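You operate a simulated robot arm through the tools that you are given. There is no shell and no other tool.

The job below is to be done with a simulated robot arm. You get a single attempt, and the scene is never put back.

Task
Put the yellow-tipped leg on the pad of the cradle. Then shut the left cupboard door. Then open the white drawer, put the orange dowel on the shelf under the teal cupboard away in the inside of the white drawer and shut the drawer again. Then put the green brush on the top of the green cabinet. Then close the drawer of the padded bench. Then fetch the blue end cap and set it on the shelf under the steel bench. Then open the blue bench drawer. Do these in the order given.
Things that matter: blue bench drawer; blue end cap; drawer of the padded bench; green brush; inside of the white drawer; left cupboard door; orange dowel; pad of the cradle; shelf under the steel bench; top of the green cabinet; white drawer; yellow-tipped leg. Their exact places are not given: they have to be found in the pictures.

Only the result counts: the job must be done as asked and must still hold three seconds after the hand-in. Knocking over, shifting, dropping, spilling or breaking anything else fails it. Lids that push on must go on centred and level and be pressed home; caps that screw on are set level and turned clockwise until they are tight.

Robot
A 7-joint arm with a two-finger parallel gripper on a trunk, on a base that moves. Base frame: it is fixed to the floor where the robot stands at the start and does not move with it; the origin is under the middle of the robot, x ahead of it, y to its left, z up. Lengths are in m, angles in rad, forces in N, time in s.
With the tool pointing down near the work surface it reaches from about 0.22 to 0.58 m from the robot's upright axis, wherever it stands. Its first joint turns from -2.897 to 2.897 rad. Places, roughly: blue bench drawer [1.9, -1.9, 0.7]; blue end cap (4x4x3 cm) [-2.7, 2.2, 0.9]; drawer of the padded bench [-1, 1.1, 0.6]; green brush (5x5x11 cm) [3.6, -1.1, 0.9]; inside of the white drawer [0.5, -1.3, 0.7]; left cupboard door [3.2, -1.6, 1.5]; orange dowel (8x2x2 cm) [3.2, -2, 0.6]; pad of the cradle [4.9, 2, 0.9]; shelf under the steel bench [-3, 1.8, 0.4]; top of the green cabinet [3.9, -0.4, 1.4]; white drawer [0.5, -1.2, 0.8]; yellow-tipped leg (4x4x20 cm) [2.4, -2.3, 1]. Payload 3.4 kg.
The tool frame sits at the grasp point between the pads (the TCP): z along the fingers, y along the line on which they close. The tips reach 0.03 m beyond it. Largest opening 0.094 m; finger width 0.028, thickness 0.01; the body of the gripper, 0.05 by 0.096 m, starts 0.055 m behind the TCP.
Orientation is told as [roll, pitch, yaw] about the base's x, y, z axes, in that order, counted from this pose: with the fingers straight down and closing along the base's y, the tool's x points along the base's -x, its y along +y and its z along -z.

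Tools
- The arm moves only by the tool step_arm. Its argument "rows" is a list of rows, each a list of 7 numbers: the opening, from 0 (shut) to 1 (fully open), then the shift along the tool's x, y, z in units of 20 mm (1.0 is 20 mm), then the turn, a rotation vector about the tool's x, y, z in units of 8 degrees (1.0 is 8 degrees). In form: [[grip, dx, dy, dz, rx, ry, rz], ...]. A call has 1 to 20 rows; each row shifts and turns the commanded pose from where the row before left it, along the tool's axes as they then stand. A call with a number of a shift or a turn outside -1 to 1 is refused whole. Each row takes 0.2 s and may step no farther than 0.05 m and 0.15 rad from the row before; otherwise, or with a gripper value out of range, the whole call is refused. Where a pose cannot be reached the arm comes as near as it can. A force on the tool above 40 N (or 10 N above the force at the start of the call, whichever is more), or a blocked arm, ends the call early, and 0.2 s more pass. The fingers move at their own pace (about 0.072 m/s each) and stop on an object; they squeeze with about 40 N. The grip force told is the motor's: it shows also when the fingers shut on nothing. Time passes only in rows, and 0.2 s behind the last, so rows that do not move let the fingers close. It gives the time, the measured TCP pose, the force on the tool (base axes), the opening and the grip force at its end, in the units of the frame above (readings bear some noise), with the torque about the TCP (base axes, N m) and any sound that the robot's microphone picked up.
- Cameras (640 x 400 px; columns grow to the right, rows downward): "scene" is now at [0.0261, 0.1518, 1.5426]; the picture's right is [0.01, -1.00, 0.00], its down [-0.63, -0.00, -0.77] and it looks along [0.77, 0.00, -0.63] (base axes); focal length 280 px, centre (320, 200). "wrist" rides on the gripper at [0.076, 0.014, -0.103] in the tool frame; the picture's right is [-0.18, 0.98, 0.00], its down [-0.75, -0.14, -0.64] and it looks along [-0.63, -0.12, 0.77] (tool axes); focal length 243 px, centre (320, 200).
- get_image(camera): a new picture of that camera. The clock stands still meanwhile.
- move_column(by): moves the trunk up (or, below 0, down) by that many m; the arm and the scene camera ride with it, the base frame stays. It gives what a move gives, with no picture.
- drive_base(legs): drives the robot by 1 to 6 legs, each [ahead, left, turn to the left] in m, m and rad, along the robot's own axes; the way and the turn of a leg run together, so that a leg with both is an arc; at most 1.5 m and 3.142 rad a leg. The arm and the cameras ride along, it lands a little off, and it stops where it bumps. It gives what a move gives.
- aim_head(pan, tilt): turns the head with the scene camera to pan (to the left, within 2.705 rad either way) and tilt (down, from -0.506 to 1.204), counted from straight ahead of the robot. It gives what a move gives.
- locate(camera, pixels): for up to 12 pixels [column, row] of the newest picture of that camera ("zoom" is the newest enlarged one), the place [x, y, z] in the base frame of the surface seen there, good to about 0.002 m. The clock stands still meanwhile.
- zoom(camera, box): a new picture of the part [left, top, right, bottom] of that camera's present view, enlarged. The clock stands still meanwhile.
- sign_off(): hands the job in; it is judged then, once.

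Unless the task says otherwise, let go and move clear before handing in.

The tools are called after "Call:" as name(argument=value, ...) on one line, values as JSON. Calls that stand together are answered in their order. step_arm: Moves the arm, as the interface text tells. Its arguments: {"type":"object","properties":{"rows":{"type":"array"}},"required":["rows"]} The other tools are called the same way: move_column (by) moves the trunk up or down; drive_base (legs) drives the base; aim_head (pan, tilt) turns the head that bears the scene camera; get_image (camera) takes a picture; locate (camera, pixels) gives the place of the surface under pixels of a picture; zoom (camera, box) takes an enlarged picture of a part of a camera's view; sign_off () hands the job in.

At the start:

```text
time: 0.0
position: [0.4136, -0.0094, 1.2048]
orientation: [0.0, 0.001, 0.0]
ft_force: [-0.5, 0.7, 0.1]
moment: [-0.01, -0.03, -0.04]
grip_width: 0.0941
gripper_force: 0.1
trunk travel left (down, up): [-0.2, 0.186]
robot x, y, heading: [-0.0016, 0.0019, -0.002]
head pan, tilt (commanded): [0.005, 0.686]
```

scene: 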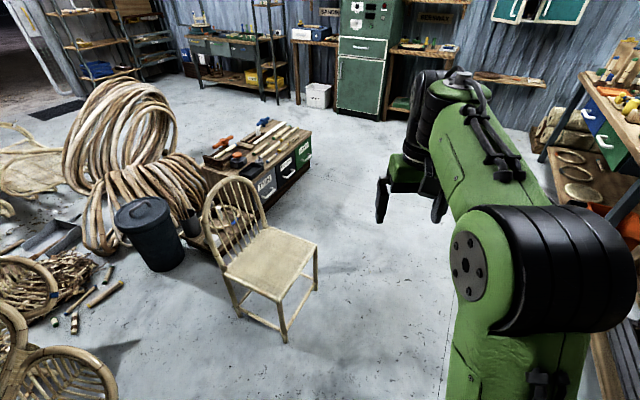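
wrist: 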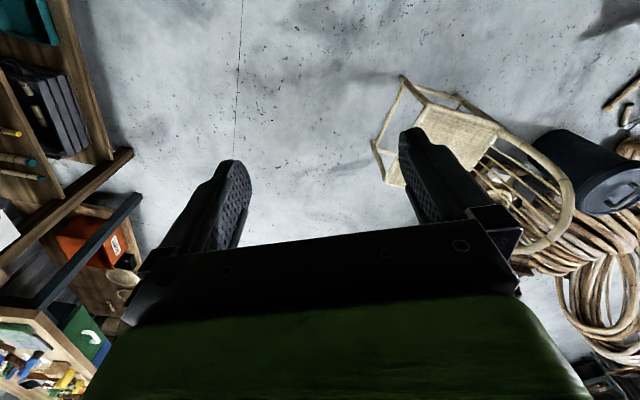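

The first picture shows the workshop with a bench on the right and a green cabinet ahead. I'll look around by turning the head to the right first.

Call:
aim_head(pan=-0.8, tilt=0.3)

Call:
get_image(camera="scene")

```text
time: 1.1
position: [0.4131, -0.0082, 1.2061]
orientation: [0.001, -0.002, -0.001]
ft_force: [-0.1, 0.4, -0.5]
moment: [0.01, -0.04, -0.03]
grip_width: 0.0937
gripper_force: 0.2
trunk travel left (down, up): [-0.2, 0.186]
robot x, y, heading: [-0.001, -0.0025, -0.003]
head pan, tilt (commanded): [-0.799, 0.3]
```

```text
taken
```

scene: 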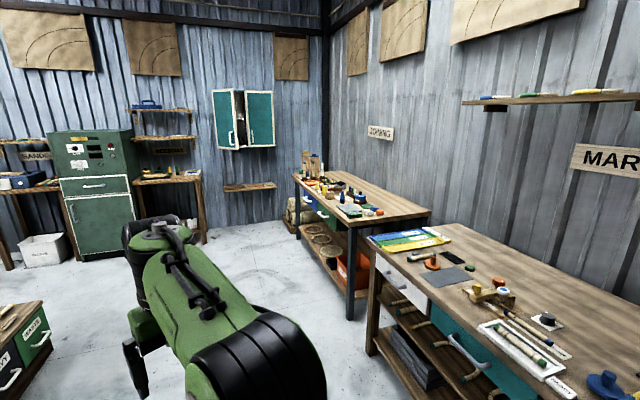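

The view now shows the teal cupboard on the far wall (column 243, row 118) and the two benches. I'll enlarge the parts.

Call:
zoom(camera="scene", box=[270, 140, 450, 300])

Call:
zoom(camera="scene", box=[180, 70, 310, 210])

Call:
zoom(camera="scene", box=[0, 80, 220, 270])

Call:
zoom(camera="scene", box=[340, 210, 640, 400])

```text
2.50 times, centred on (360, 220) of scene
```

zoom: 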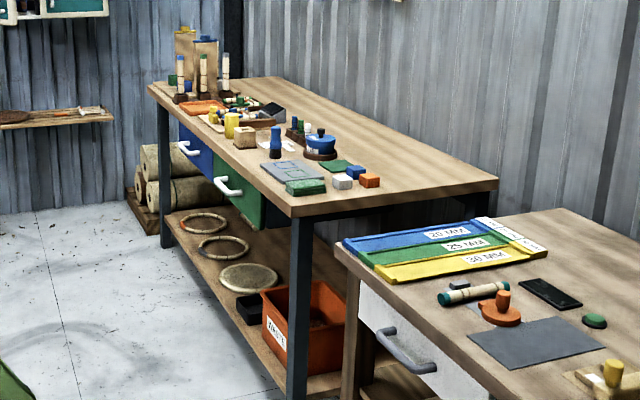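

```text
2.86 times, centred on (245, 140) of scene
```

zoom: 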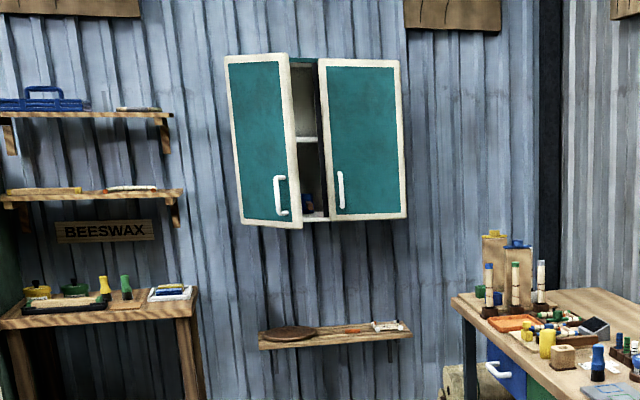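

```text
2.11 times, centred on (110, 175) of scene
```

zoom: 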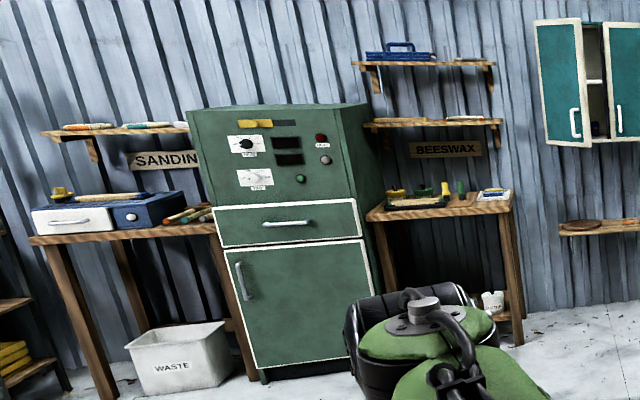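

```text
2.11 times, centred on (490, 305) of scene
```

zoom: 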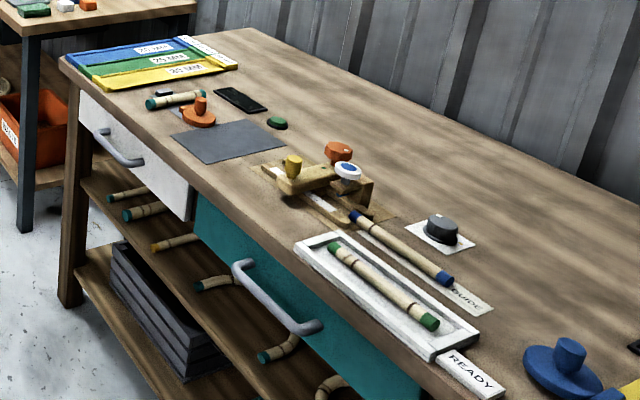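

I can see the far bench with upright legs (zoomed 490,280) and the small shelf under the cupboard. I'll measure a number of places.

Call:
get_image(camera="scene")

Call:
locate(camera="scene", pixels=[[227, 187], [270, 186], [222, 95], [262, 95], [90, 184], [95, 140], [308, 160], [325, 182], [308, 200], [400, 280], [100, 215], [165, 178]])

Call:
zoom(camera="scene", box=[285, 140, 395, 225])

Call:
zoom(camera="scene", box=[215, 170, 285, 205])

```text
taken
```

scene: 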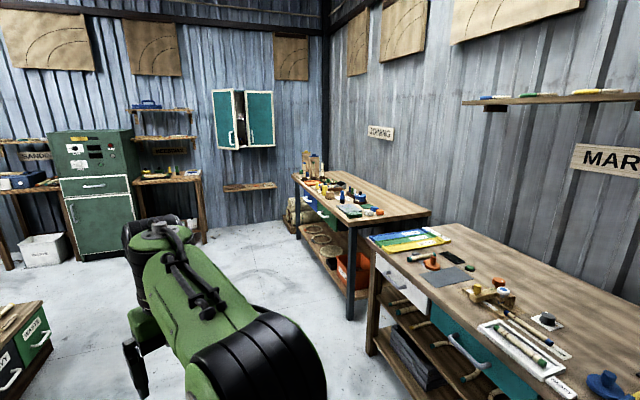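

```text
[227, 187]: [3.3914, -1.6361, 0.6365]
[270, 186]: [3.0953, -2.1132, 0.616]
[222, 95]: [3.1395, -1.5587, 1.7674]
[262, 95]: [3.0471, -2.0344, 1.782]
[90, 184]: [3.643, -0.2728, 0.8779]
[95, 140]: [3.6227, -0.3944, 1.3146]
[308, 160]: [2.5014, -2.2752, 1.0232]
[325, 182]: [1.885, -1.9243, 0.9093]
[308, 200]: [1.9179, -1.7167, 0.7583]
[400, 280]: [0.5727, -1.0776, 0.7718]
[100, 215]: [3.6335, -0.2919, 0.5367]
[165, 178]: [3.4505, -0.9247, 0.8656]
```

```text
4.71 times, centred on (340, 182) of scene
```

zoom: 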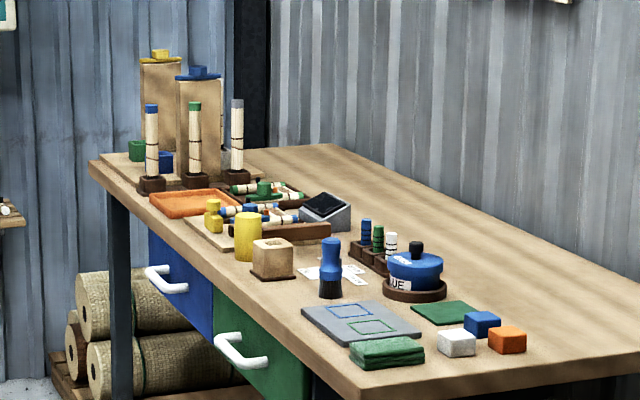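

```text
9.14 times, centred on (250, 188) of scene
```

zoom: 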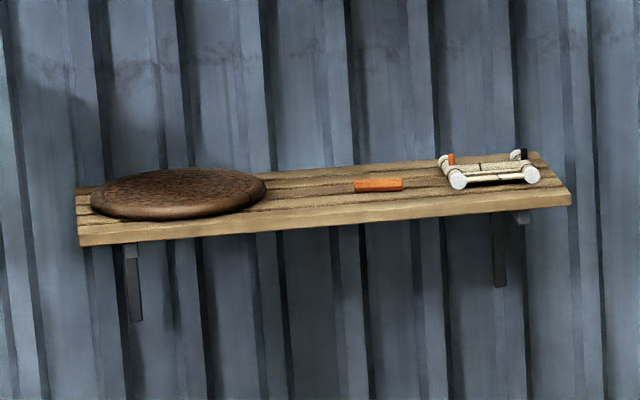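

The small shelf carries a woven disc, an orange stick and a rack. Now I'll look in the remaining directions.

Call:
aim_head(pan=-0.1, tilt=0.3)

Call:
get_image(camera="scene")

Call:
aim_head(pan=0.6, tilt=0.3)

Call:
get_image(camera="scene")

Call:
aim_head(pan=1.5, tilt=0.4)

Call:
get_image(camera="scene")

Call:
aim_head(pan=2.5, tilt=0.4)

Call:
get_image(camera="scene")

Call:
aim_head(pan=-1.6, tilt=0.4)

Call:
get_image(camera="scene")

Call:
aim_head(pan=-2.5, tilt=0.4)

Call:
get_image(camera="scene")

```text
time: 2.2
position: [0.4128, -0.0097, 1.2057]
orientation: [-0.001, 0.0, 0.0]
ft_force: [0.2, -0.1, -0.8]
moment: [-0.02, 0.01, 0.0]
grip_width: 0.094
gripper_force: 0.1
trunk travel left (down, up): [-0.2, 0.186]
robot x, y, heading: [-0.0007, -0.0019, -0.001]
head pan, tilt (commanded): [-0.099, 0.3]
```

```text
taken
```

scene: 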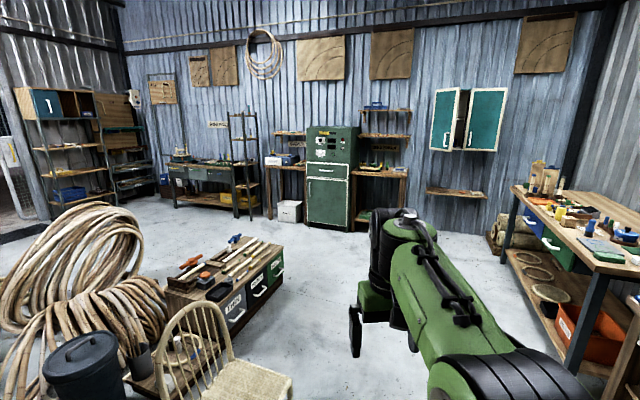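

```text
time: 3.3
position: [0.413, -0.0105, 1.2054]
orientation: [0.0, 0.001, -0.001]
ft_force: [0.2, 0.3, 0.0]
moment: [0.01, -0.01, 0.0]
grip_width: 0.0941
gripper_force: 0.1
trunk travel left (down, up): [-0.2, 0.186]
robot x, y, heading: [-0.002, 0.0003, -0.002]
head pan, tilt (commanded): [0.6, 0.3]
```

```text
taken
```

scene: 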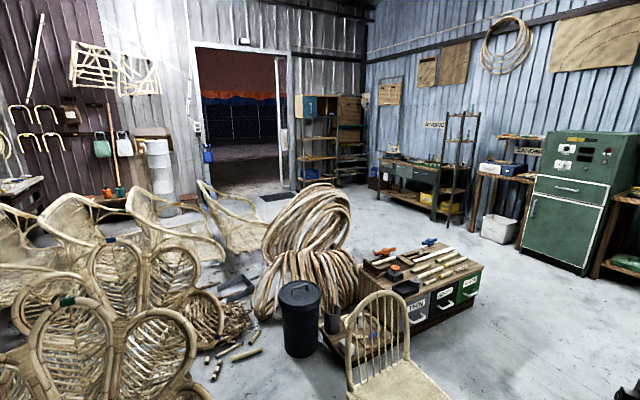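

```text
time: 4.5
position: [0.4122, -0.0085, 1.2049]
orientation: [0.0, -0.001, 0.0]
ft_force: [-0.8, 0.3, -0.5]
moment: [-0.01, -0.02, -0.01]
grip_width: 0.094
gripper_force: 0.0
trunk travel left (down, up): [-0.2, 0.186]
robot x, y, heading: [0.0018, 0.0047, -0.002]
head pan, tilt (commanded): [1.499, 0.4]
```

```text
taken
```

scene: 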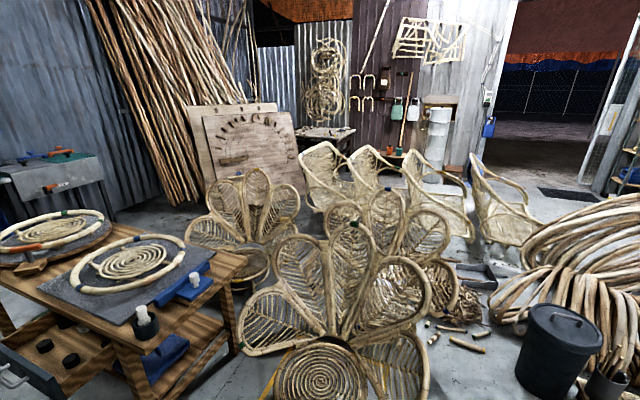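

```text
time: 5.8
position: [0.4125, -0.0087, 1.2054]
orientation: [0.0, 0.001, -0.001]
ft_force: [-0.3, 0.7, -0.3]
moment: [0.01, 0.05, 0.0]
grip_width: 0.0939
gripper_force: 0.1
trunk travel left (down, up): [-0.2, 0.186]
robot x, y, heading: [0.0015, -0.0031, 0.0]
head pan, tilt (commanded): [2.499, 0.4]
```

```text
taken
```

scene: 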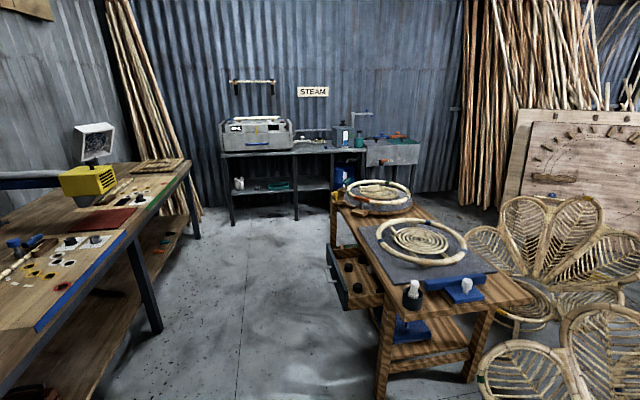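

```text
time: 9.1
position: [0.4114, -0.0103, 1.2055]
orientation: [-0.001, 0.0, 0.001]
ft_force: [-0.4, -0.1, 0.3]
moment: [0.0, -0.03, 0.04]
grip_width: 0.094
gripper_force: 0.1
trunk travel left (down, up): [-0.2, 0.186]
robot x, y, heading: [-0.0019, 0.001, 0.0]
head pan, tilt (commanded): [-1.6, 0.4]
```

```text
taken
```

scene: 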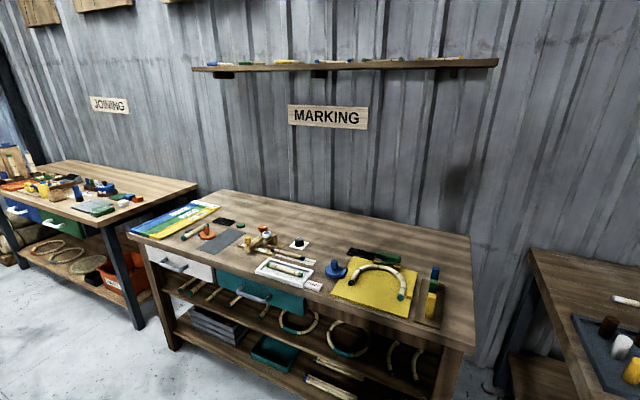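

```text
time: 10.3
position: [0.4128, -0.0081, 1.2045]
orientation: [0.001, 0.001, 0.001]
ft_force: [0.6, -1.3, 0.5]
moment: [0.0, 0.01, 0.01]
grip_width: 0.0939
gripper_force: 0.2
trunk travel left (down, up): [-0.2, 0.186]
robot x, y, heading: [-0.0012, 0.0015, 0.0]
head pan, tilt (commanded): [-2.499, 0.4]
```

```text
taken
```

scene: 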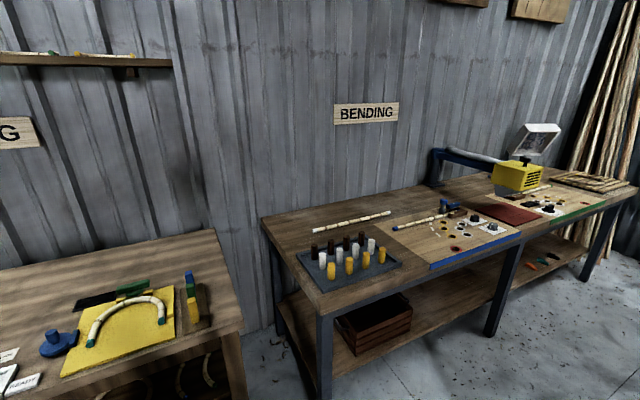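

The room survey shows the joining bench with legs ahead-right, the cradle bench in the far left corner, the padded bench behind-left and the steel bench behind. I'll turn to face the joining bench and drive toward it.

Call:
drive_base(legs=[[0, 0, -1.571], [0.0, 1.2, 0], [0.4, 1.1, 0]])

Call:
aim_head(pan=0.0, tilt=0.5)

Call:
get_image(camera="scene")

```text
time: 18.1
position: [0.7494, -0.4247, 1.2057]
orientation: [-0.005, -0.001, -1.594]
ft_force: [2.4, 0.1, 0.6]
moment: [-0.01, 0.12, 0.01]
grip_width: 0.0941
gripper_force: 0.0
trunk travel left (down, up): [-0.2, 0.186]
robot x, y, heading: [0.7593, -0.0127, -1.588]
head pan, tilt (commanded): [-2.499, 0.4]
stopped in leg 2: the robot was blocked; the commanded pose is now the measured one
```

```text
time: 20.3
position: [0.7403, -0.4237, 1.2064]
orientation: [0.001, 0.0, -1.596]
ft_force: [-0.1, -1.0, -0.3]
moment: [0.01, 0.0, -0.01]
grip_width: 0.094
gripper_force: 0.1
trunk travel left (down, up): [-0.2, 0.186]
robot x, y, heading: [0.7563, -0.0116, -1.594]
head pan, tilt (commanded): [0.0, 0.499]
```

```text
taken
```

scene: 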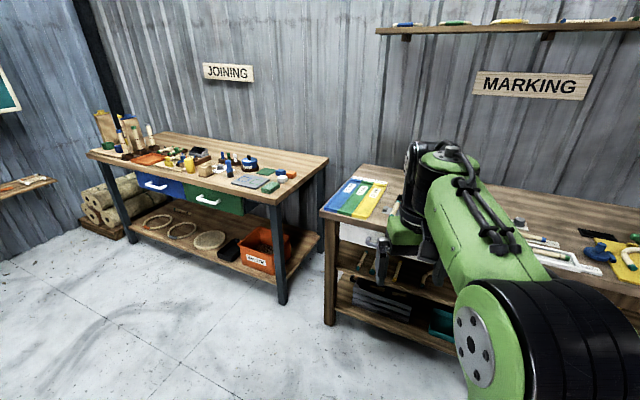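

The base was blocked at x≈0.76, probably against the chair. I'll check the chair before moving away.

Call:
aim_head(pan=1.7, tilt=0.8)

Call:
get_image(camera="scene")

```text
time: 22.1
position: [0.7409, -0.4243, 1.2053]
orientation: [0.0, 0.0, -1.595]
ft_force: [-0.4, 0.4, 0.6]
moment: [0.01, -0.02, 0.01]
grip_width: 0.0942
gripper_force: 0.1
trunk travel left (down, up): [-0.2, 0.186]
robot x, y, heading: [0.7617, -0.0142, -1.589]
head pan, tilt (commanded): [1.7, 0.799]
```

```text
taken
```

scene: 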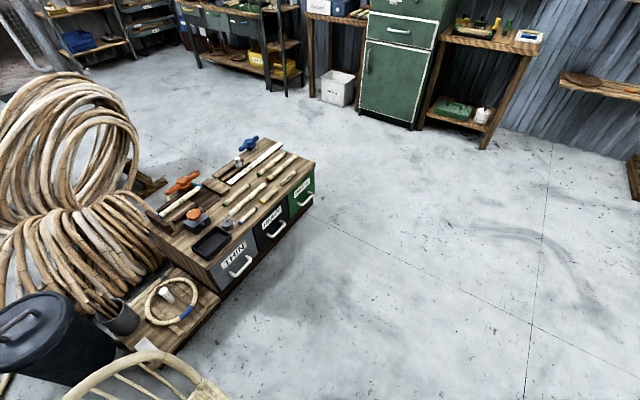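

Call:
aim_head(pan=2.1, tilt=1.2)

Call:
get_image(camera="scene")

Call:
locate(camera="scene", pixels=[[300, 100], [320, 200], [200, 200], [200, 300], [300, 300], [400, 300], [400, 200]])

```text
time: 22.9
position: [0.7412, -0.4249, 1.2048]
orientation: [0.001, -0.001, -1.596]
ft_force: [0.2, -0.2, -0.6]
moment: [0.04, -0.01, 0.02]
grip_width: 0.0939
gripper_force: 0.1
trunk travel left (down, up): [-0.2, 0.186]
robot x, y, heading: [0.7592, -0.01, -1.594]
head pan, tilt (commanded): [2.1, 1.201]
```

```text
taken
```

scene: 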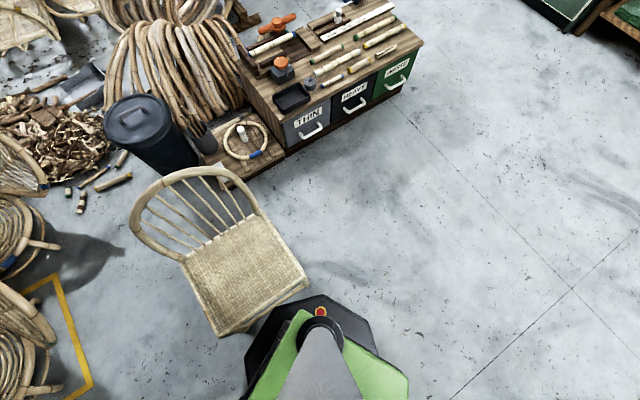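

```text
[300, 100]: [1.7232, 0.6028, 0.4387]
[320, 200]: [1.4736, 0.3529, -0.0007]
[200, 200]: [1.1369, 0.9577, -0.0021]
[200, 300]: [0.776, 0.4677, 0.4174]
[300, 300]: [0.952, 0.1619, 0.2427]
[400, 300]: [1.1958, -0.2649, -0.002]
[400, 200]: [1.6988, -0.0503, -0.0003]
```

The base touched the front leg of the chair near (245,320); the chair is standing. I'll back off ahead (toward −y) and then go left along the benches.

Call:
drive_base(legs=[[0.35, 0, 0], [0, 1.2, 0], [0.3, 0.3, 0.02]])

Call:
aim_head(pan=0.0, tilt=0.6)

Call:
get_image(camera="scene")

```text
time: 33.1
position: [2.2396, -1.0974, 1.2053]
orientation: [-0.002, -0.002, -1.571]
ft_force: [0.7, -0.2, -0.4]
moment: [0.01, 0.02, 0.01]
grip_width: 0.0936
gripper_force: 0.0
trunk travel left (down, up): [-0.2, 0.186]
robot x, y, heading: [2.248, -0.6824, -1.564]
head pan, tilt (commanded): [2.1, 1.201]
```

```text
time: 35.1
position: [2.2375, -1.0954, 1.2064]
orientation: [-0.001, 0.0, -1.571]
ft_force: [0.1, 0.1, 0.4]
moment: [0.01, 0.0, 0.03]
grip_width: 0.094
gripper_force: 0.0
trunk travel left (down, up): [-0.2, 0.186]
robot x, y, heading: [2.2448, -0.683, -1.563]
head pan, tilt (commanded): [0.0, 0.6]
```

```text
taken
```

scene: 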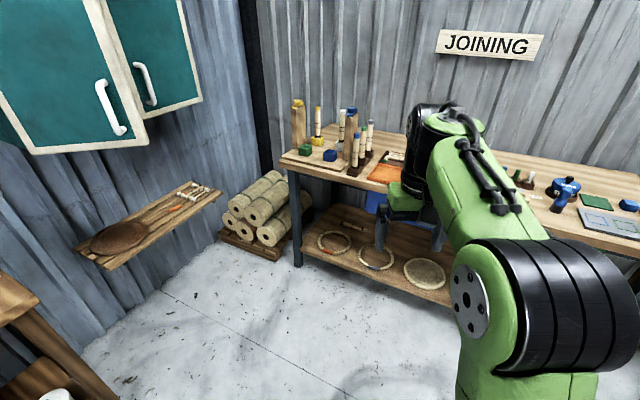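

I now see several upright legs near (318,125), (341,125), (355,145), (370,130). Enlarging.

Call:
zoom(camera="scene", box=[270, 85, 410, 185])

Call:
locate(camera="zoom", pixels=[[217, 105], [218, 170], [325, 115], [385, 215], [388, 310], [450, 165], [450, 220], [250, 290], [60, 335], [320, 365], [560, 300], [215, 240]])

Call:
zoom(camera="scene", box=[70, 170, 230, 270])

```text
4.00 times, centred on (340, 135) of scene
```

zoom: 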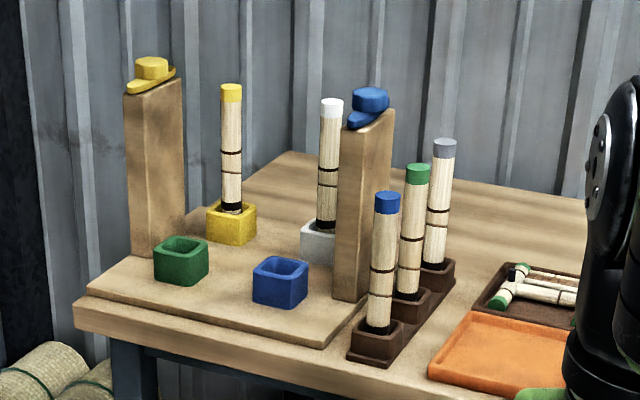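

```text
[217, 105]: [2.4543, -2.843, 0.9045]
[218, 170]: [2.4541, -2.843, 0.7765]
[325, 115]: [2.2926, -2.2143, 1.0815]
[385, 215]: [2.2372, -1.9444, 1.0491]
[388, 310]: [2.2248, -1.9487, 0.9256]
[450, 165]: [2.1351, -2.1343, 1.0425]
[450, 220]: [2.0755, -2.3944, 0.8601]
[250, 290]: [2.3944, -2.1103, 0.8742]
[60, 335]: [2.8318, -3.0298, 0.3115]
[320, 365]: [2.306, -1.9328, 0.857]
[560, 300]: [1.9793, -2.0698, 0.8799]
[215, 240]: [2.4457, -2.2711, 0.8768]
```

```text
4.00 times, centred on (150, 220) of scene
```

zoom: 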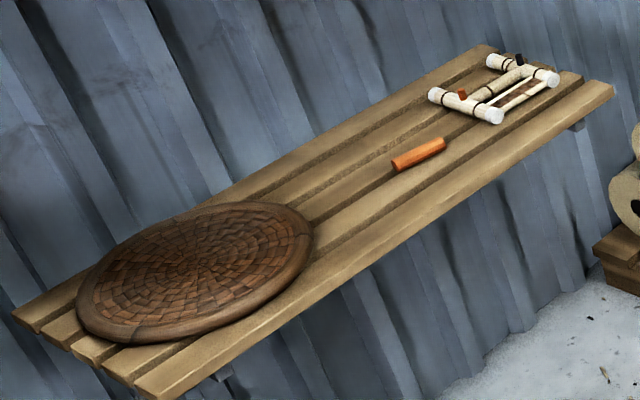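

The yellow-tipped leg stands in the yellow socket at roughly (2.43,-2.26), zoomed (230,150). Before planning the grasp I'll look at the cradle at the far-left bench.

Call:
aim_head(pan=2.35, tilt=0.2)

Call:
get_image(camera="scene")

Call:
zoom(camera="scene", box=[230, 130, 410, 250])

```text
time: 37.2
position: [2.2382, -1.0974, 1.2064]
orientation: [-0.001, 0.001, -1.572]
ft_force: [-0.6, 0.1, 0.5]
moment: [0.01, 0.02, -0.01]
grip_width: 0.0941
gripper_force: 0.1
trunk travel left (down, up): [-0.2, 0.186]
robot x, y, heading: [2.2469, -0.6847, -1.563]
head pan, tilt (commanded): [2.349, 0.201]
```

```text
taken
```

scene: 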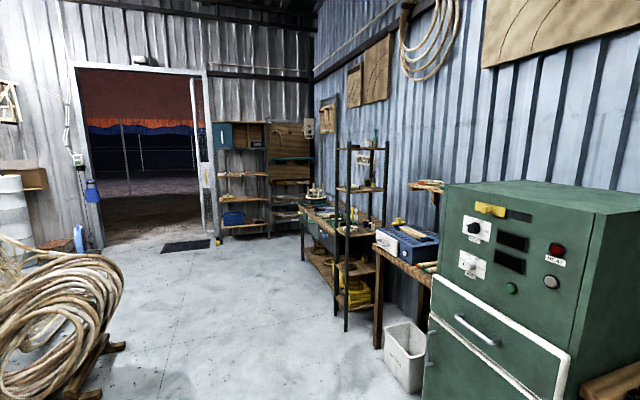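

```text
3.33 times, centred on (320, 190) of scene
```

zoom: 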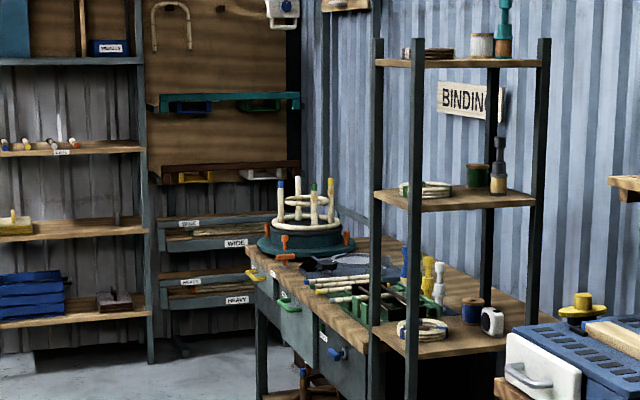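

The cradle seems to lie on the "binding" bench near pixel (335,205) behind the rack. I'll measure the floor layout toward it.

Call:
locate(camera="scene", pixels=[[337, 316], [345, 328], [303, 262], [392, 380], [382, 345], [125, 345], [100, 385], [320, 340], [270, 300], [350, 207], [318, 195], [430, 385]])

Call:
zoom(camera="scene", box=[290, 175, 380, 240])

```text
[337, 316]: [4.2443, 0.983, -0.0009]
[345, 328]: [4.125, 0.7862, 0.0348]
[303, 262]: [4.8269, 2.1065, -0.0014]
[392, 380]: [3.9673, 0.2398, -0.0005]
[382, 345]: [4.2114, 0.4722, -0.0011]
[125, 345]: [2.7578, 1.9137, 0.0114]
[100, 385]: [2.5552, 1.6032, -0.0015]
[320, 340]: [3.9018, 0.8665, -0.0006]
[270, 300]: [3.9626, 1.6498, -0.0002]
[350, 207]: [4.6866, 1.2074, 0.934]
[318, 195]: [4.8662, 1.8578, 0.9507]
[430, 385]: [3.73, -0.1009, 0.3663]
```

```text
6.15 times, centred on (335, 208) of scene
```

zoom: 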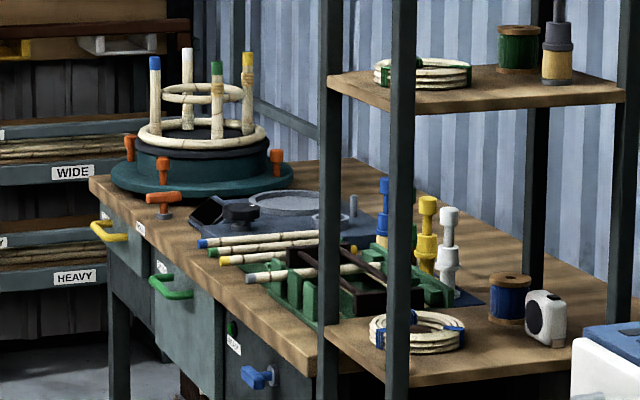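

The zoom shows a teal turntable with a stool frame and clamps at the bench end and a grey pad in front; I need a closer look. I'll drive toward that bench.

Call:
drive_base(legs=[[0, 0, 1.563], [0.75, 1.0, 0], [0.5, 1.1, 0]])

Call:
aim_head(pan=0.3, tilt=0.5)

Call:
get_image(camera="scene")

```text
time: 53.0
position: [3.9537, 1.3738, 1.2071]
orientation: [0.001, -0.002, -0.025]
ft_force: [-0.3, 0.2, 0.1]
moment: [-0.02, 0.01, -0.01]
grip_width: 0.0939
gripper_force: 0.1
trunk travel left (down, up): [-0.2, 0.186]
robot x, y, heading: [3.5402, 1.3908, -0.018]
head pan, tilt (commanded): [2.349, 0.201]
```

```text
time: 55.0
position: [3.9534, 1.3717, 1.2056]
orientation: [-0.001, -0.001, -0.027]
ft_force: [0.4, 0.3, -0.2]
moment: [-0.01, 0.01, -0.01]
grip_width: 0.0939
gripper_force: 0.0
trunk travel left (down, up): [-0.2, 0.186]
robot x, y, heading: [3.5387, 1.3966, -0.023]
head pan, tilt (commanded): [0.3, 0.499]
```

```text
taken
```

scene: 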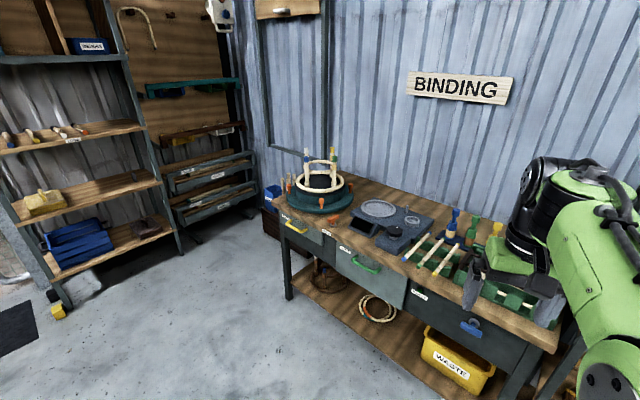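

Call:
zoom(camera="scene", box=[260, 140, 440, 260])

Call:
locate(camera="zoom", pixels=[[215, 145], [215, 200], [150, 210], [420, 235], [470, 335], [60, 210], [200, 290], [300, 215], [360, 180], [270, 55], [180, 45], [235, 150]])

Call:
locate(camera="scene", pixels=[[288, 295], [510, 395], [285, 218], [545, 345], [340, 245], [372, 250]])

```text
3.33 times, centred on (350, 200) of scene
```

zoom: 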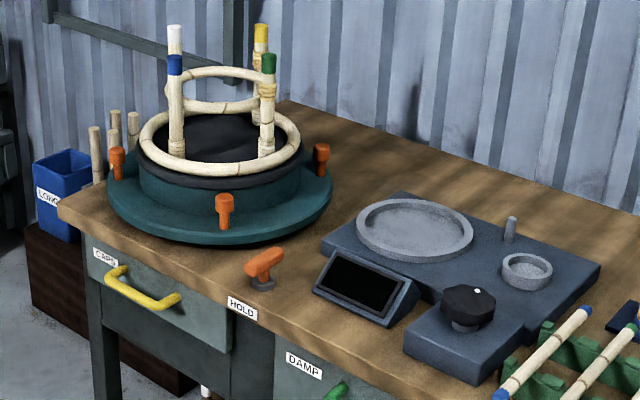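

```text
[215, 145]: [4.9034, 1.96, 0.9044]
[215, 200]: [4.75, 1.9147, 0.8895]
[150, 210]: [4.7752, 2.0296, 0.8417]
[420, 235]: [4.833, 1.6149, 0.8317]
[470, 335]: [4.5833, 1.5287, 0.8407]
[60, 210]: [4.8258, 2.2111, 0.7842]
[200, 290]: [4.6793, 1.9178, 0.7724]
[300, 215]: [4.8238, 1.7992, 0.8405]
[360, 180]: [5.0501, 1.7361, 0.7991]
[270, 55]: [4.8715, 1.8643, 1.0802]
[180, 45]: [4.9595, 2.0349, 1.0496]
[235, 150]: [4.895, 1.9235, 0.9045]
```

```text
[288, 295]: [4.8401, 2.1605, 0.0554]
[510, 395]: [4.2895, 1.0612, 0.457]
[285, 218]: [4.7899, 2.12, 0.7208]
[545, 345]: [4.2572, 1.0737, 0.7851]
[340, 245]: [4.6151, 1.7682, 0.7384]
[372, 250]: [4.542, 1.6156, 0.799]
```

The cradle is the teal turntable with a dark pad (zoomed 215,140, z≈0.905) ringed by a rattan hoop with four posts. I'll zoom further to get its geometry.

Call:
zoom(camera="scene", box=[285, 140, 365, 220])

Call:
locate(camera="zoom", pixels=[[210, 200], [150, 190], [260, 240], [310, 210], [250, 175], [310, 180], [120, 200], [240, 265], [360, 215], [240, 95], [180, 130], [270, 130]])

```text
5.00 times, centred on (325, 180) of scene
```

zoom: 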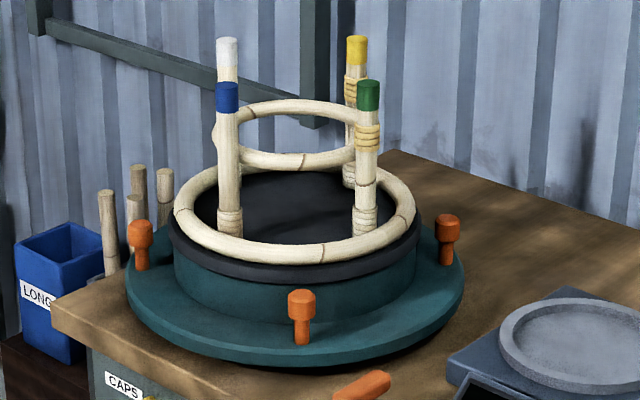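

```text
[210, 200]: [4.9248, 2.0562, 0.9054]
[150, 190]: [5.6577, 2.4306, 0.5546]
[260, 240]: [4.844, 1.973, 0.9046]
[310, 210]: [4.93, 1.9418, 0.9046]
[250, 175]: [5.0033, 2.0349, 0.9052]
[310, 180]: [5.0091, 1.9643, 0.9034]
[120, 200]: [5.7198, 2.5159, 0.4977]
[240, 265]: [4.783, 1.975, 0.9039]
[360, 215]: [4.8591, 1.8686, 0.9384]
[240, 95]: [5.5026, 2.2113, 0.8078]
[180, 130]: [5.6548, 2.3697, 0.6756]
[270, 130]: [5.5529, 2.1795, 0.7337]
```

The pad is the dark disc at z≈0.905 inside the hoop, so the leg can stand upright in its middle. I'll go back to the joining bench and measure for the grasp.

Call:
drive_base(legs=[[-0.5, -1.1, 0], [-0.7, -1.0, 0], [0, 0, -1.55], [0.2, 0.1, 0]])

Call:
move_column(by=0.18)

Call:
aim_head(pan=0.1, tilt=0.6)

Call:
get_image(camera="scene")

```text
time: 72.0
position: [2.3766, -1.2976, 1.2061]
orientation: [-0.003, 0.001, -1.579]
ft_force: [-0.7, -0.1, -0.3]
moment: [0.04, -0.01, 0.01]
grip_width: 0.094
gripper_force: 0.0
trunk travel left (down, up): [-0.2, 0.186]
robot x, y, heading: [2.3881, -0.8835, -1.573]
head pan, tilt (commanded): [0.3, 0.499]
```

```text
time: 74.0
position: [2.3772, -1.2968, 1.3862]
orientation: [0.0, 0.0, -1.58]
ft_force: [-0.1, -0.3, -0.1]
moment: [0.03, -0.02, -0.01]
grip_width: 0.0943
gripper_force: 0.1
trunk travel left (down, up): [-0.38, 0.006]
robot x, y, heading: [2.3867, -0.8838, -1.572]
head pan, tilt (commanded): [0.3, 0.499]
```

```text
time: 74.7
position: [2.3763, -1.2971, 1.3865]
orientation: [-0.001, 0.0, -1.58]
ft_force: [0.9, 0.5, -0.5]
moment: [-0.02, 0.01, 0.0]
grip_width: 0.0941
gripper_force: 0.1
trunk travel left (down, up): [-0.38, 0.006]
robot x, y, heading: [2.3869, -0.883, -1.579]
head pan, tilt (commanded): [0.099, 0.6]
```

```text
taken
```

scene: 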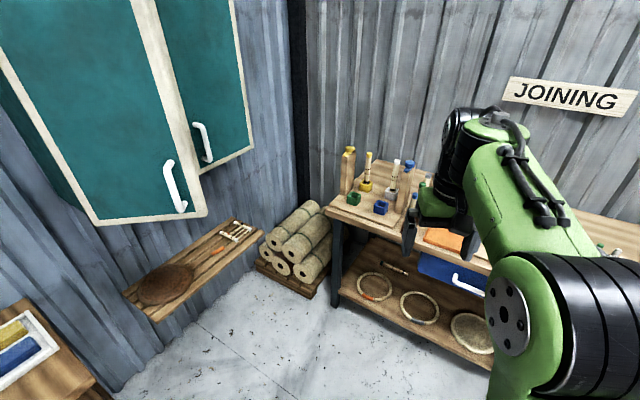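

Call:
zoom(camera="scene", box=[320, 135, 430, 225])

Call:
locate(camera="zoom", pixels=[[282, 105], [280, 160], [268, 240], [265, 275], [165, 130], [150, 190], [525, 200], [520, 250], [450, 155], [215, 320], [280, 370], [60, 360]])

Call:
locate(camera="scene", pixels=[[335, 210], [420, 240], [338, 298], [480, 365], [300, 275], [255, 268], [335, 285], [450, 330], [470, 260]])

```text
4.44 times, centred on (375, 180) of scene
```

zoom: 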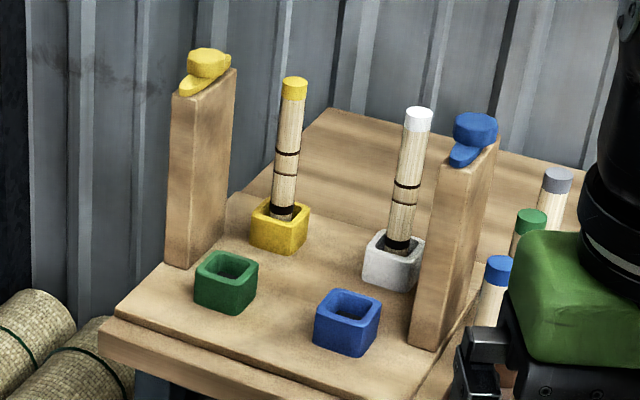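

```text
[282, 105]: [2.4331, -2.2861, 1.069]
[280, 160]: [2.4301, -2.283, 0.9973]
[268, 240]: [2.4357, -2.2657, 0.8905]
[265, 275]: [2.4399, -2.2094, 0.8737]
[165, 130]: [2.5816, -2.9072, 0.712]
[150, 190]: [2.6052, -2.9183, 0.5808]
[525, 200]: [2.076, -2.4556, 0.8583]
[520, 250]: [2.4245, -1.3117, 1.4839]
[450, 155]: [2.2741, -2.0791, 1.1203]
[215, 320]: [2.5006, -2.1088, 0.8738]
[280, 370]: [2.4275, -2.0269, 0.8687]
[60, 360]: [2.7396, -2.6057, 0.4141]
```

```text
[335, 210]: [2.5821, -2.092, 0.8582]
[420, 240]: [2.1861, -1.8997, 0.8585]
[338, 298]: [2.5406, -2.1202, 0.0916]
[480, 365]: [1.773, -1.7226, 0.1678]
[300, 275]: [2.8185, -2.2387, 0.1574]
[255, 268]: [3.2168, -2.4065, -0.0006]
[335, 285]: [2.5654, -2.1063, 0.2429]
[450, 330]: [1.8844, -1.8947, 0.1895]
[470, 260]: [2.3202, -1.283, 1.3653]
```

The bench is turned about 26°, with the leg at about (2.43,-2.295), top z≈1.09. I'll measure the posts, the cupboard doors and the floor logs around for clearances.

Call:
zoom(camera="scene", box=[330, 140, 420, 220])

Call:
locate(camera="zoom", pixels=[[130, 120], [90, 100], [130, 60], [115, 220], [70, 240], [270, 88], [250, 200], [480, 150], [445, 200], [490, 105], [390, 100], [220, 250]])

Call:
locate(camera="scene", pixels=[[100, 220], [200, 215], [165, 170], [180, 210], [252, 150], [205, 160], [130, 5], [125, 295], [150, 318], [262, 250], [235, 232], [200, 125]])

```text
5.00 times, centred on (375, 180) of scene
```

zoom: 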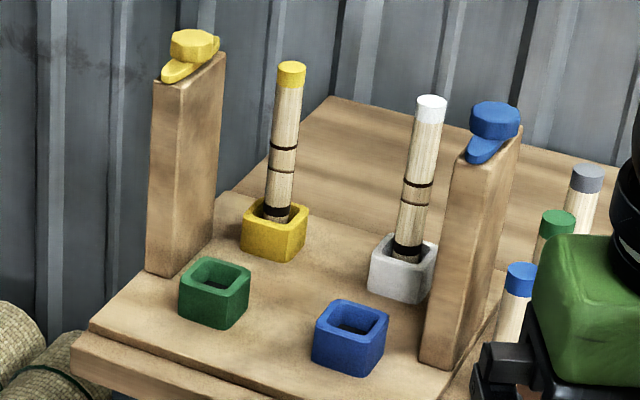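

```text
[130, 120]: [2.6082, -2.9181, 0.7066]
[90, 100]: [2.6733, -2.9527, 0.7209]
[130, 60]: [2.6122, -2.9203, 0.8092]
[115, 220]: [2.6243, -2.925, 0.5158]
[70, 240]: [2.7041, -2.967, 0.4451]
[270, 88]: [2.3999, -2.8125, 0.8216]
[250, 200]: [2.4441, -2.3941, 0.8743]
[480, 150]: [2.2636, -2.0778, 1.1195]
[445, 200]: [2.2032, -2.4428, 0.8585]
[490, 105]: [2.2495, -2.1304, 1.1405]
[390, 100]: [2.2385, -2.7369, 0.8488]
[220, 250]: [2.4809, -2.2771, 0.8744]
```

```text
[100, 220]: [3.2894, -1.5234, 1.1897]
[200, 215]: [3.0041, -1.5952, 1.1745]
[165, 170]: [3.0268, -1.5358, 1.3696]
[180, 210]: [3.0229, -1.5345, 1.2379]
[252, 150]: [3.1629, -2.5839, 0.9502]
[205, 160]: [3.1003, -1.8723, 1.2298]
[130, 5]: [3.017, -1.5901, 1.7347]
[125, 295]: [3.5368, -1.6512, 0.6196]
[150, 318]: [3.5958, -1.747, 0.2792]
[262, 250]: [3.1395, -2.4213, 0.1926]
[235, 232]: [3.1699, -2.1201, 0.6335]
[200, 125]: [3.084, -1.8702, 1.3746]
```

The left door stands about 50° open with its edge at (3.00,-1.60). I'll move the base to about (2.587,-1.70) facing the leg.

Call:
drive_base(legs=[[0, 0, -0.258], [0.74, 0.405, 0]])

Call:
aim_head(pan=0.2, tilt=0.9)

Call:
get_image(camera="scene")

Call:
get_image(camera="wrist")

```text
time: 80.1
position: [2.466, -2.1034, 1.3864]
orientation: [0.002, 0.002, -1.848]
ft_force: [0.9, -0.4, -0.6]
moment: [0.03, 0.0, -0.01]
grip_width: 0.094
gripper_force: 0.0
trunk travel left (down, up): [-0.38, 0.006]
robot x, y, heading: [2.5885, -1.7105, -1.841]
head pan, tilt (commanded): [0.099, 0.6]
```

```text
time: 80.9
position: [2.4643, -2.1026, 1.3858]
orientation: [0.0, 0.0, -1.848]
ft_force: [0.1, 0.4, -0.3]
moment: [0.02, 0.0, -0.01]
grip_width: 0.0939
gripper_force: 0.1
trunk travel left (down, up): [-0.38, 0.006]
robot x, y, heading: [2.5868, -1.7098, -1.839]
head pan, tilt (commanded): [0.201, 0.901]
```

```text
taken
```

scene: 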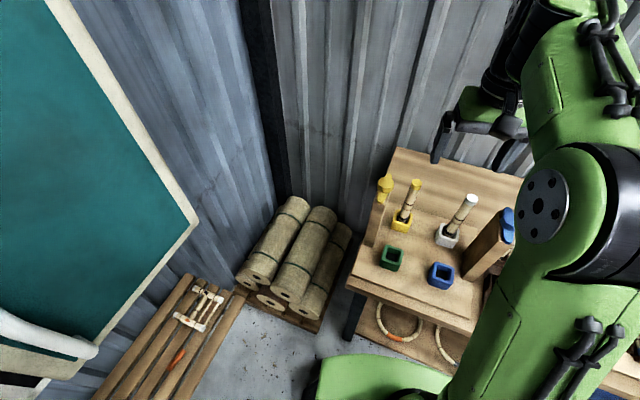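

```text
taken
```

wrist: 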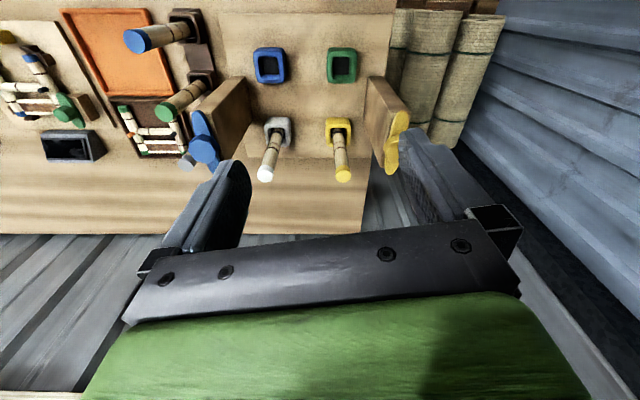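

The wrist picture shows the yellow-tipped leg (343,172), yellow-capped post (390,140) and the sockets. I'll measure them here.

Call:
locate(camera="wrist", pixels=[[343, 174], [341, 160], [338, 142], [265, 174], [390, 150], [385, 100], [372, 105], [340, 68], [268, 66], [398, 125], [206, 150], [393, 168]])

Call:
zoom(camera="wrist", box=[250, 30, 430, 200])

Call:
locate(camera="scene", pixels=[[418, 184], [412, 200], [405, 220], [386, 185], [380, 190], [372, 230], [472, 200], [160, 380], [200, 295], [175, 360]])

```text
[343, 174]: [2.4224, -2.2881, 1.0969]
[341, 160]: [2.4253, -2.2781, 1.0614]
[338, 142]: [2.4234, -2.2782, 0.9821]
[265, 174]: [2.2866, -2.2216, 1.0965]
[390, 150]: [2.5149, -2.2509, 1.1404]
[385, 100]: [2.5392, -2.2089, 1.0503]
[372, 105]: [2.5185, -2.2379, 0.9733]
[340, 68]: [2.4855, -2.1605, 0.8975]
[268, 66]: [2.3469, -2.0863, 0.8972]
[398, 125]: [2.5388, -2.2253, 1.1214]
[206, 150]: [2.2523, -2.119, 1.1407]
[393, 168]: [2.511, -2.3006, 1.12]
```

```text
2.35 times, centred on (340, 115) of wrist
```

zoom: 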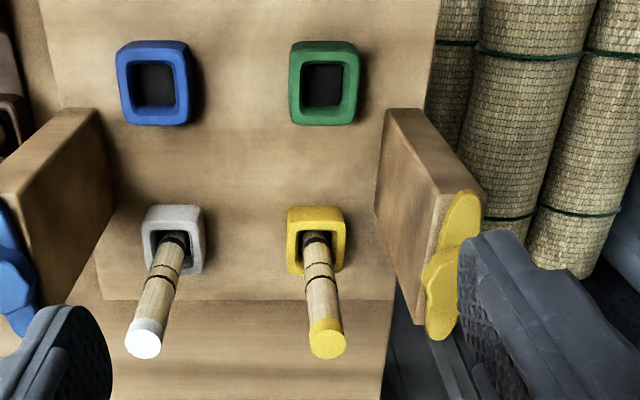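

```text
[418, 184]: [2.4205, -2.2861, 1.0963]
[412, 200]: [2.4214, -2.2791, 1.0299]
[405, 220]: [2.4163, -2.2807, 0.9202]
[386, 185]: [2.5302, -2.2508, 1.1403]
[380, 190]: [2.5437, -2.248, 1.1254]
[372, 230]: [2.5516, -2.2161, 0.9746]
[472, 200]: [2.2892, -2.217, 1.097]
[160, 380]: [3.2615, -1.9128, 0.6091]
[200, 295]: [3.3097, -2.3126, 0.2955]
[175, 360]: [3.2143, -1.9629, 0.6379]
```

The leg top centre is at (2.421,-2.287,1.097) and the post face lies about 0.066 m beside it. I'll move the TCP over the leg at the present height first.

Call:
step_arm(rows=[[0.8, -0.95, 0.045, 0, 0, 0, 0], [0.8, -0.95, 0.045, 0, 0, 0, 0], [0.8, -0.95, 0.045, 0, 0, 0, 0], [0.8, -0.95, 0.045, 0, 0, 0, 0], [0.8, -0.95, 0.045, 0, 0, 0, 0], [0.8, -0.95, 0.045, 0, 0, 0, 0], [0.8, -0.95, 0.045, 0, 0, 0, 0], [0.8, -0.95, 0.045, 0, 0, 0, 0], [0.8, -0.95, 0.045, 0, 0, 0, 0], [0.8, -0.95, 0.045, 0, 0, 0, 0], [0.8, 0, 0, 1, 0, 0, 0], [0.8, 0, 0, 1, 0, 0, 0], [0.8, 0, 0, 1, 0, 0, 0], [0.8, 0, 0, 1, 0, 0, 0], [0.8, 0, 0, 1, 0, 0, 0], [0.8, 0, 0, 0, 0, 0, 0]])

Call:
get_image(camera="wrist")

Call:
get_image(camera="scene")

```text
time: 82.2
position: [2.4439, -2.1874, 1.3857]
orientation: [-0.002, -0.01, -1.848]
ft_force: [-3.2, -8.2, -11.1]
moment: [0.06, -0.16, 0.1]
grip_width: 0.0753
gripper_force: 0.1
out of reach, approached as far as the arm can: row 5, 6
trunk travel left (down, up): [-0.38, 0.006]
robot x, y, heading: [2.5851, -1.7104, -1.843]
head pan, tilt (commanded): [0.201, 0.901]
stopped in row 6: the force on the tool passed its limit at 43 N (the readings are from after the stop); the commanded pose is now the measured one
```

```text
taken
```

wrist: 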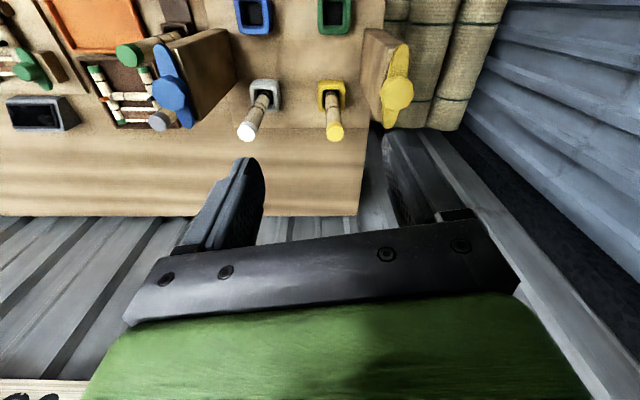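

```text
taken
```

scene: 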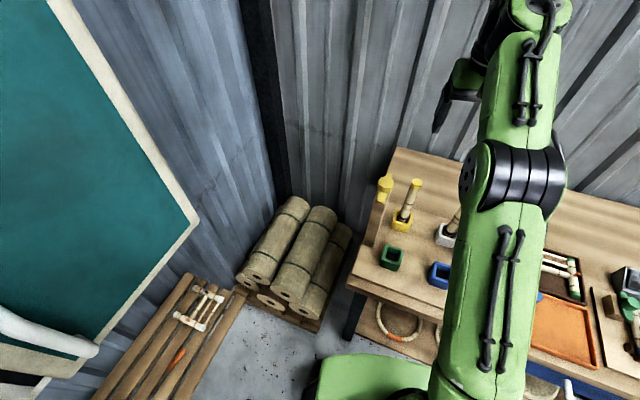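

At this height the arm reaches only 0.497 m from its axis. I'll pull back slightly, come down to z≈1.16 where the reach is greater, then extend.

Call:
step_arm(rows=[[0.8, 1, 0, 0, 0, 0, 0], [0.8, 1, 0, 0, 0, 0, 0], [0.8, 1, 0, 0, 0, 0, 0], [0.8, 0, 0, 1, 0, 0, 0], [0.8, 0, 0, 1, 0, 0, 0], [0.8, 0, 0, 1, 0, 0, 0], [0.8, 0, 0, 1, 0, 0, 0], [0.8, 0, 0, 1, 0, 0, 0], [0.8, 0, 0, 1, 0, 0, 0], [0.8, 0, 0, 1, 0, 0, 0], [0.8, 0, 0, 1, 0, 0, 0], [0.8, 0, 0, 1, 0, 0, 0], [0.8, 0, 0, 1, 0, 0, 0], [0.8, 0, 0, 1, 0, 0, 0]])

Call:
step_arm(rows=[[0.8, -1, 0, 0, 0, 0, 0], [0.8, -1, 0, 0, 0, 0, 0], [0.8, -1, 0, 0, 0, 0, 0], [0.8, -1, 0, 0, 0, 0, 0], [0.8, -1, 0, 0, 0, 0, 0]])

Call:
get_image(camera="wrist")

```text
time: 85.2
position: [2.4583, -2.1325, 1.1644]
orientation: [-0.002, -0.008, -1.847]
ft_force: [-0.1, -0.4, 1.2]
moment: [0.01, 0.0, 0.01]
grip_width: 0.0756
gripper_force: 0.1
trunk travel left (down, up): [-0.38, 0.006]
robot x, y, heading: [2.5859, -1.7098, -1.845]
head pan, tilt (commanded): [0.201, 0.901]
```

```text
time: 86.4
position: [2.4324, -2.23, 1.1657]
orientation: [-0.002, -0.005, -1.848]
ft_force: [-0.8, 0.1, -0.6]
moment: [-0.03, 0.02, 0.02]
grip_width: 0.075
gripper_force: 0.0
trunk travel left (down, up): [-0.38, 0.006]
robot x, y, heading: [2.5887, -1.7096, -1.841]
head pan, tilt (commanded): [0.201, 0.901]
```

```text
taken
```

wrist: 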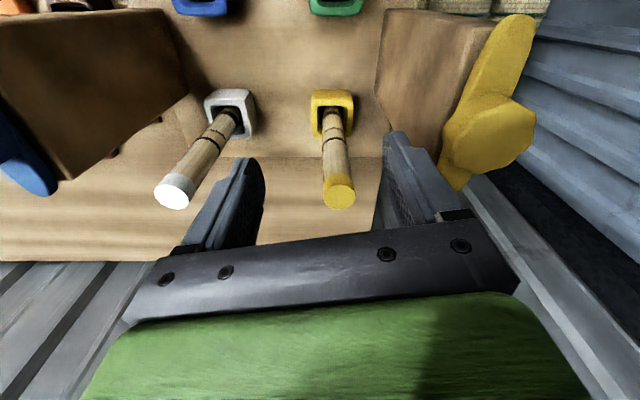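

The leg's yellow tip is at (339,192) between the fingers. I'll re-measure it.

Call:
locate(camera="wrist", pixels=[[325, 195], [339, 195], [353, 195], [339, 182], [339, 205], [339, 172]])

Call:
step_arm(rows=[[0.8, -1, 0.08, 0, 0, 0, 0], [0.8, -1, 0.08, 0, 0, 0, 0], [0.8, -1, 0.08, 0, 0, 0, 0]])

Call:
get_image(camera="wrist")

```text
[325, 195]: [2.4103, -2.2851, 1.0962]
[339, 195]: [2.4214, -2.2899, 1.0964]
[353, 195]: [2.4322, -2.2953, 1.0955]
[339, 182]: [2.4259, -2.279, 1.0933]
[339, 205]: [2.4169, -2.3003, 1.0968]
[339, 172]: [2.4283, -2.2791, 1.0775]
```

```text
time: 87.2
position: [2.4212, -2.2801, 1.1632]
orientation: [-0.001, -0.007, -1.847]
ft_force: [0.2, 0.0, -0.2]
moment: [0.04, 0.02, -0.05]
grip_width: 0.0752
gripper_force: 0.0
out of reach, approached as far as the arm can: row 3
trunk travel left (down, up): [-0.38, 0.006]
robot x, y, heading: [2.5882, -1.7116, -1.84]
head pan, tilt (commanded): [0.201, 0.901]
```

```text
taken
```

wrist: 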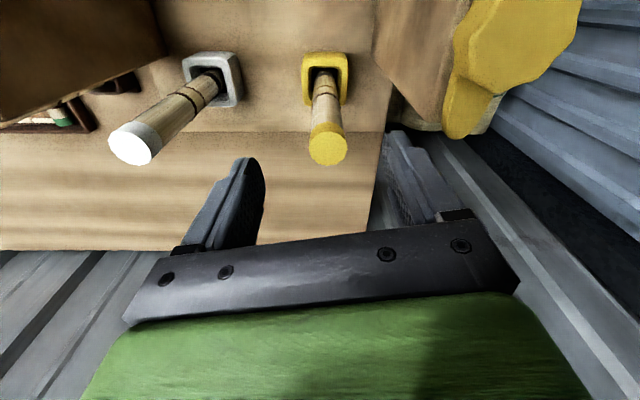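

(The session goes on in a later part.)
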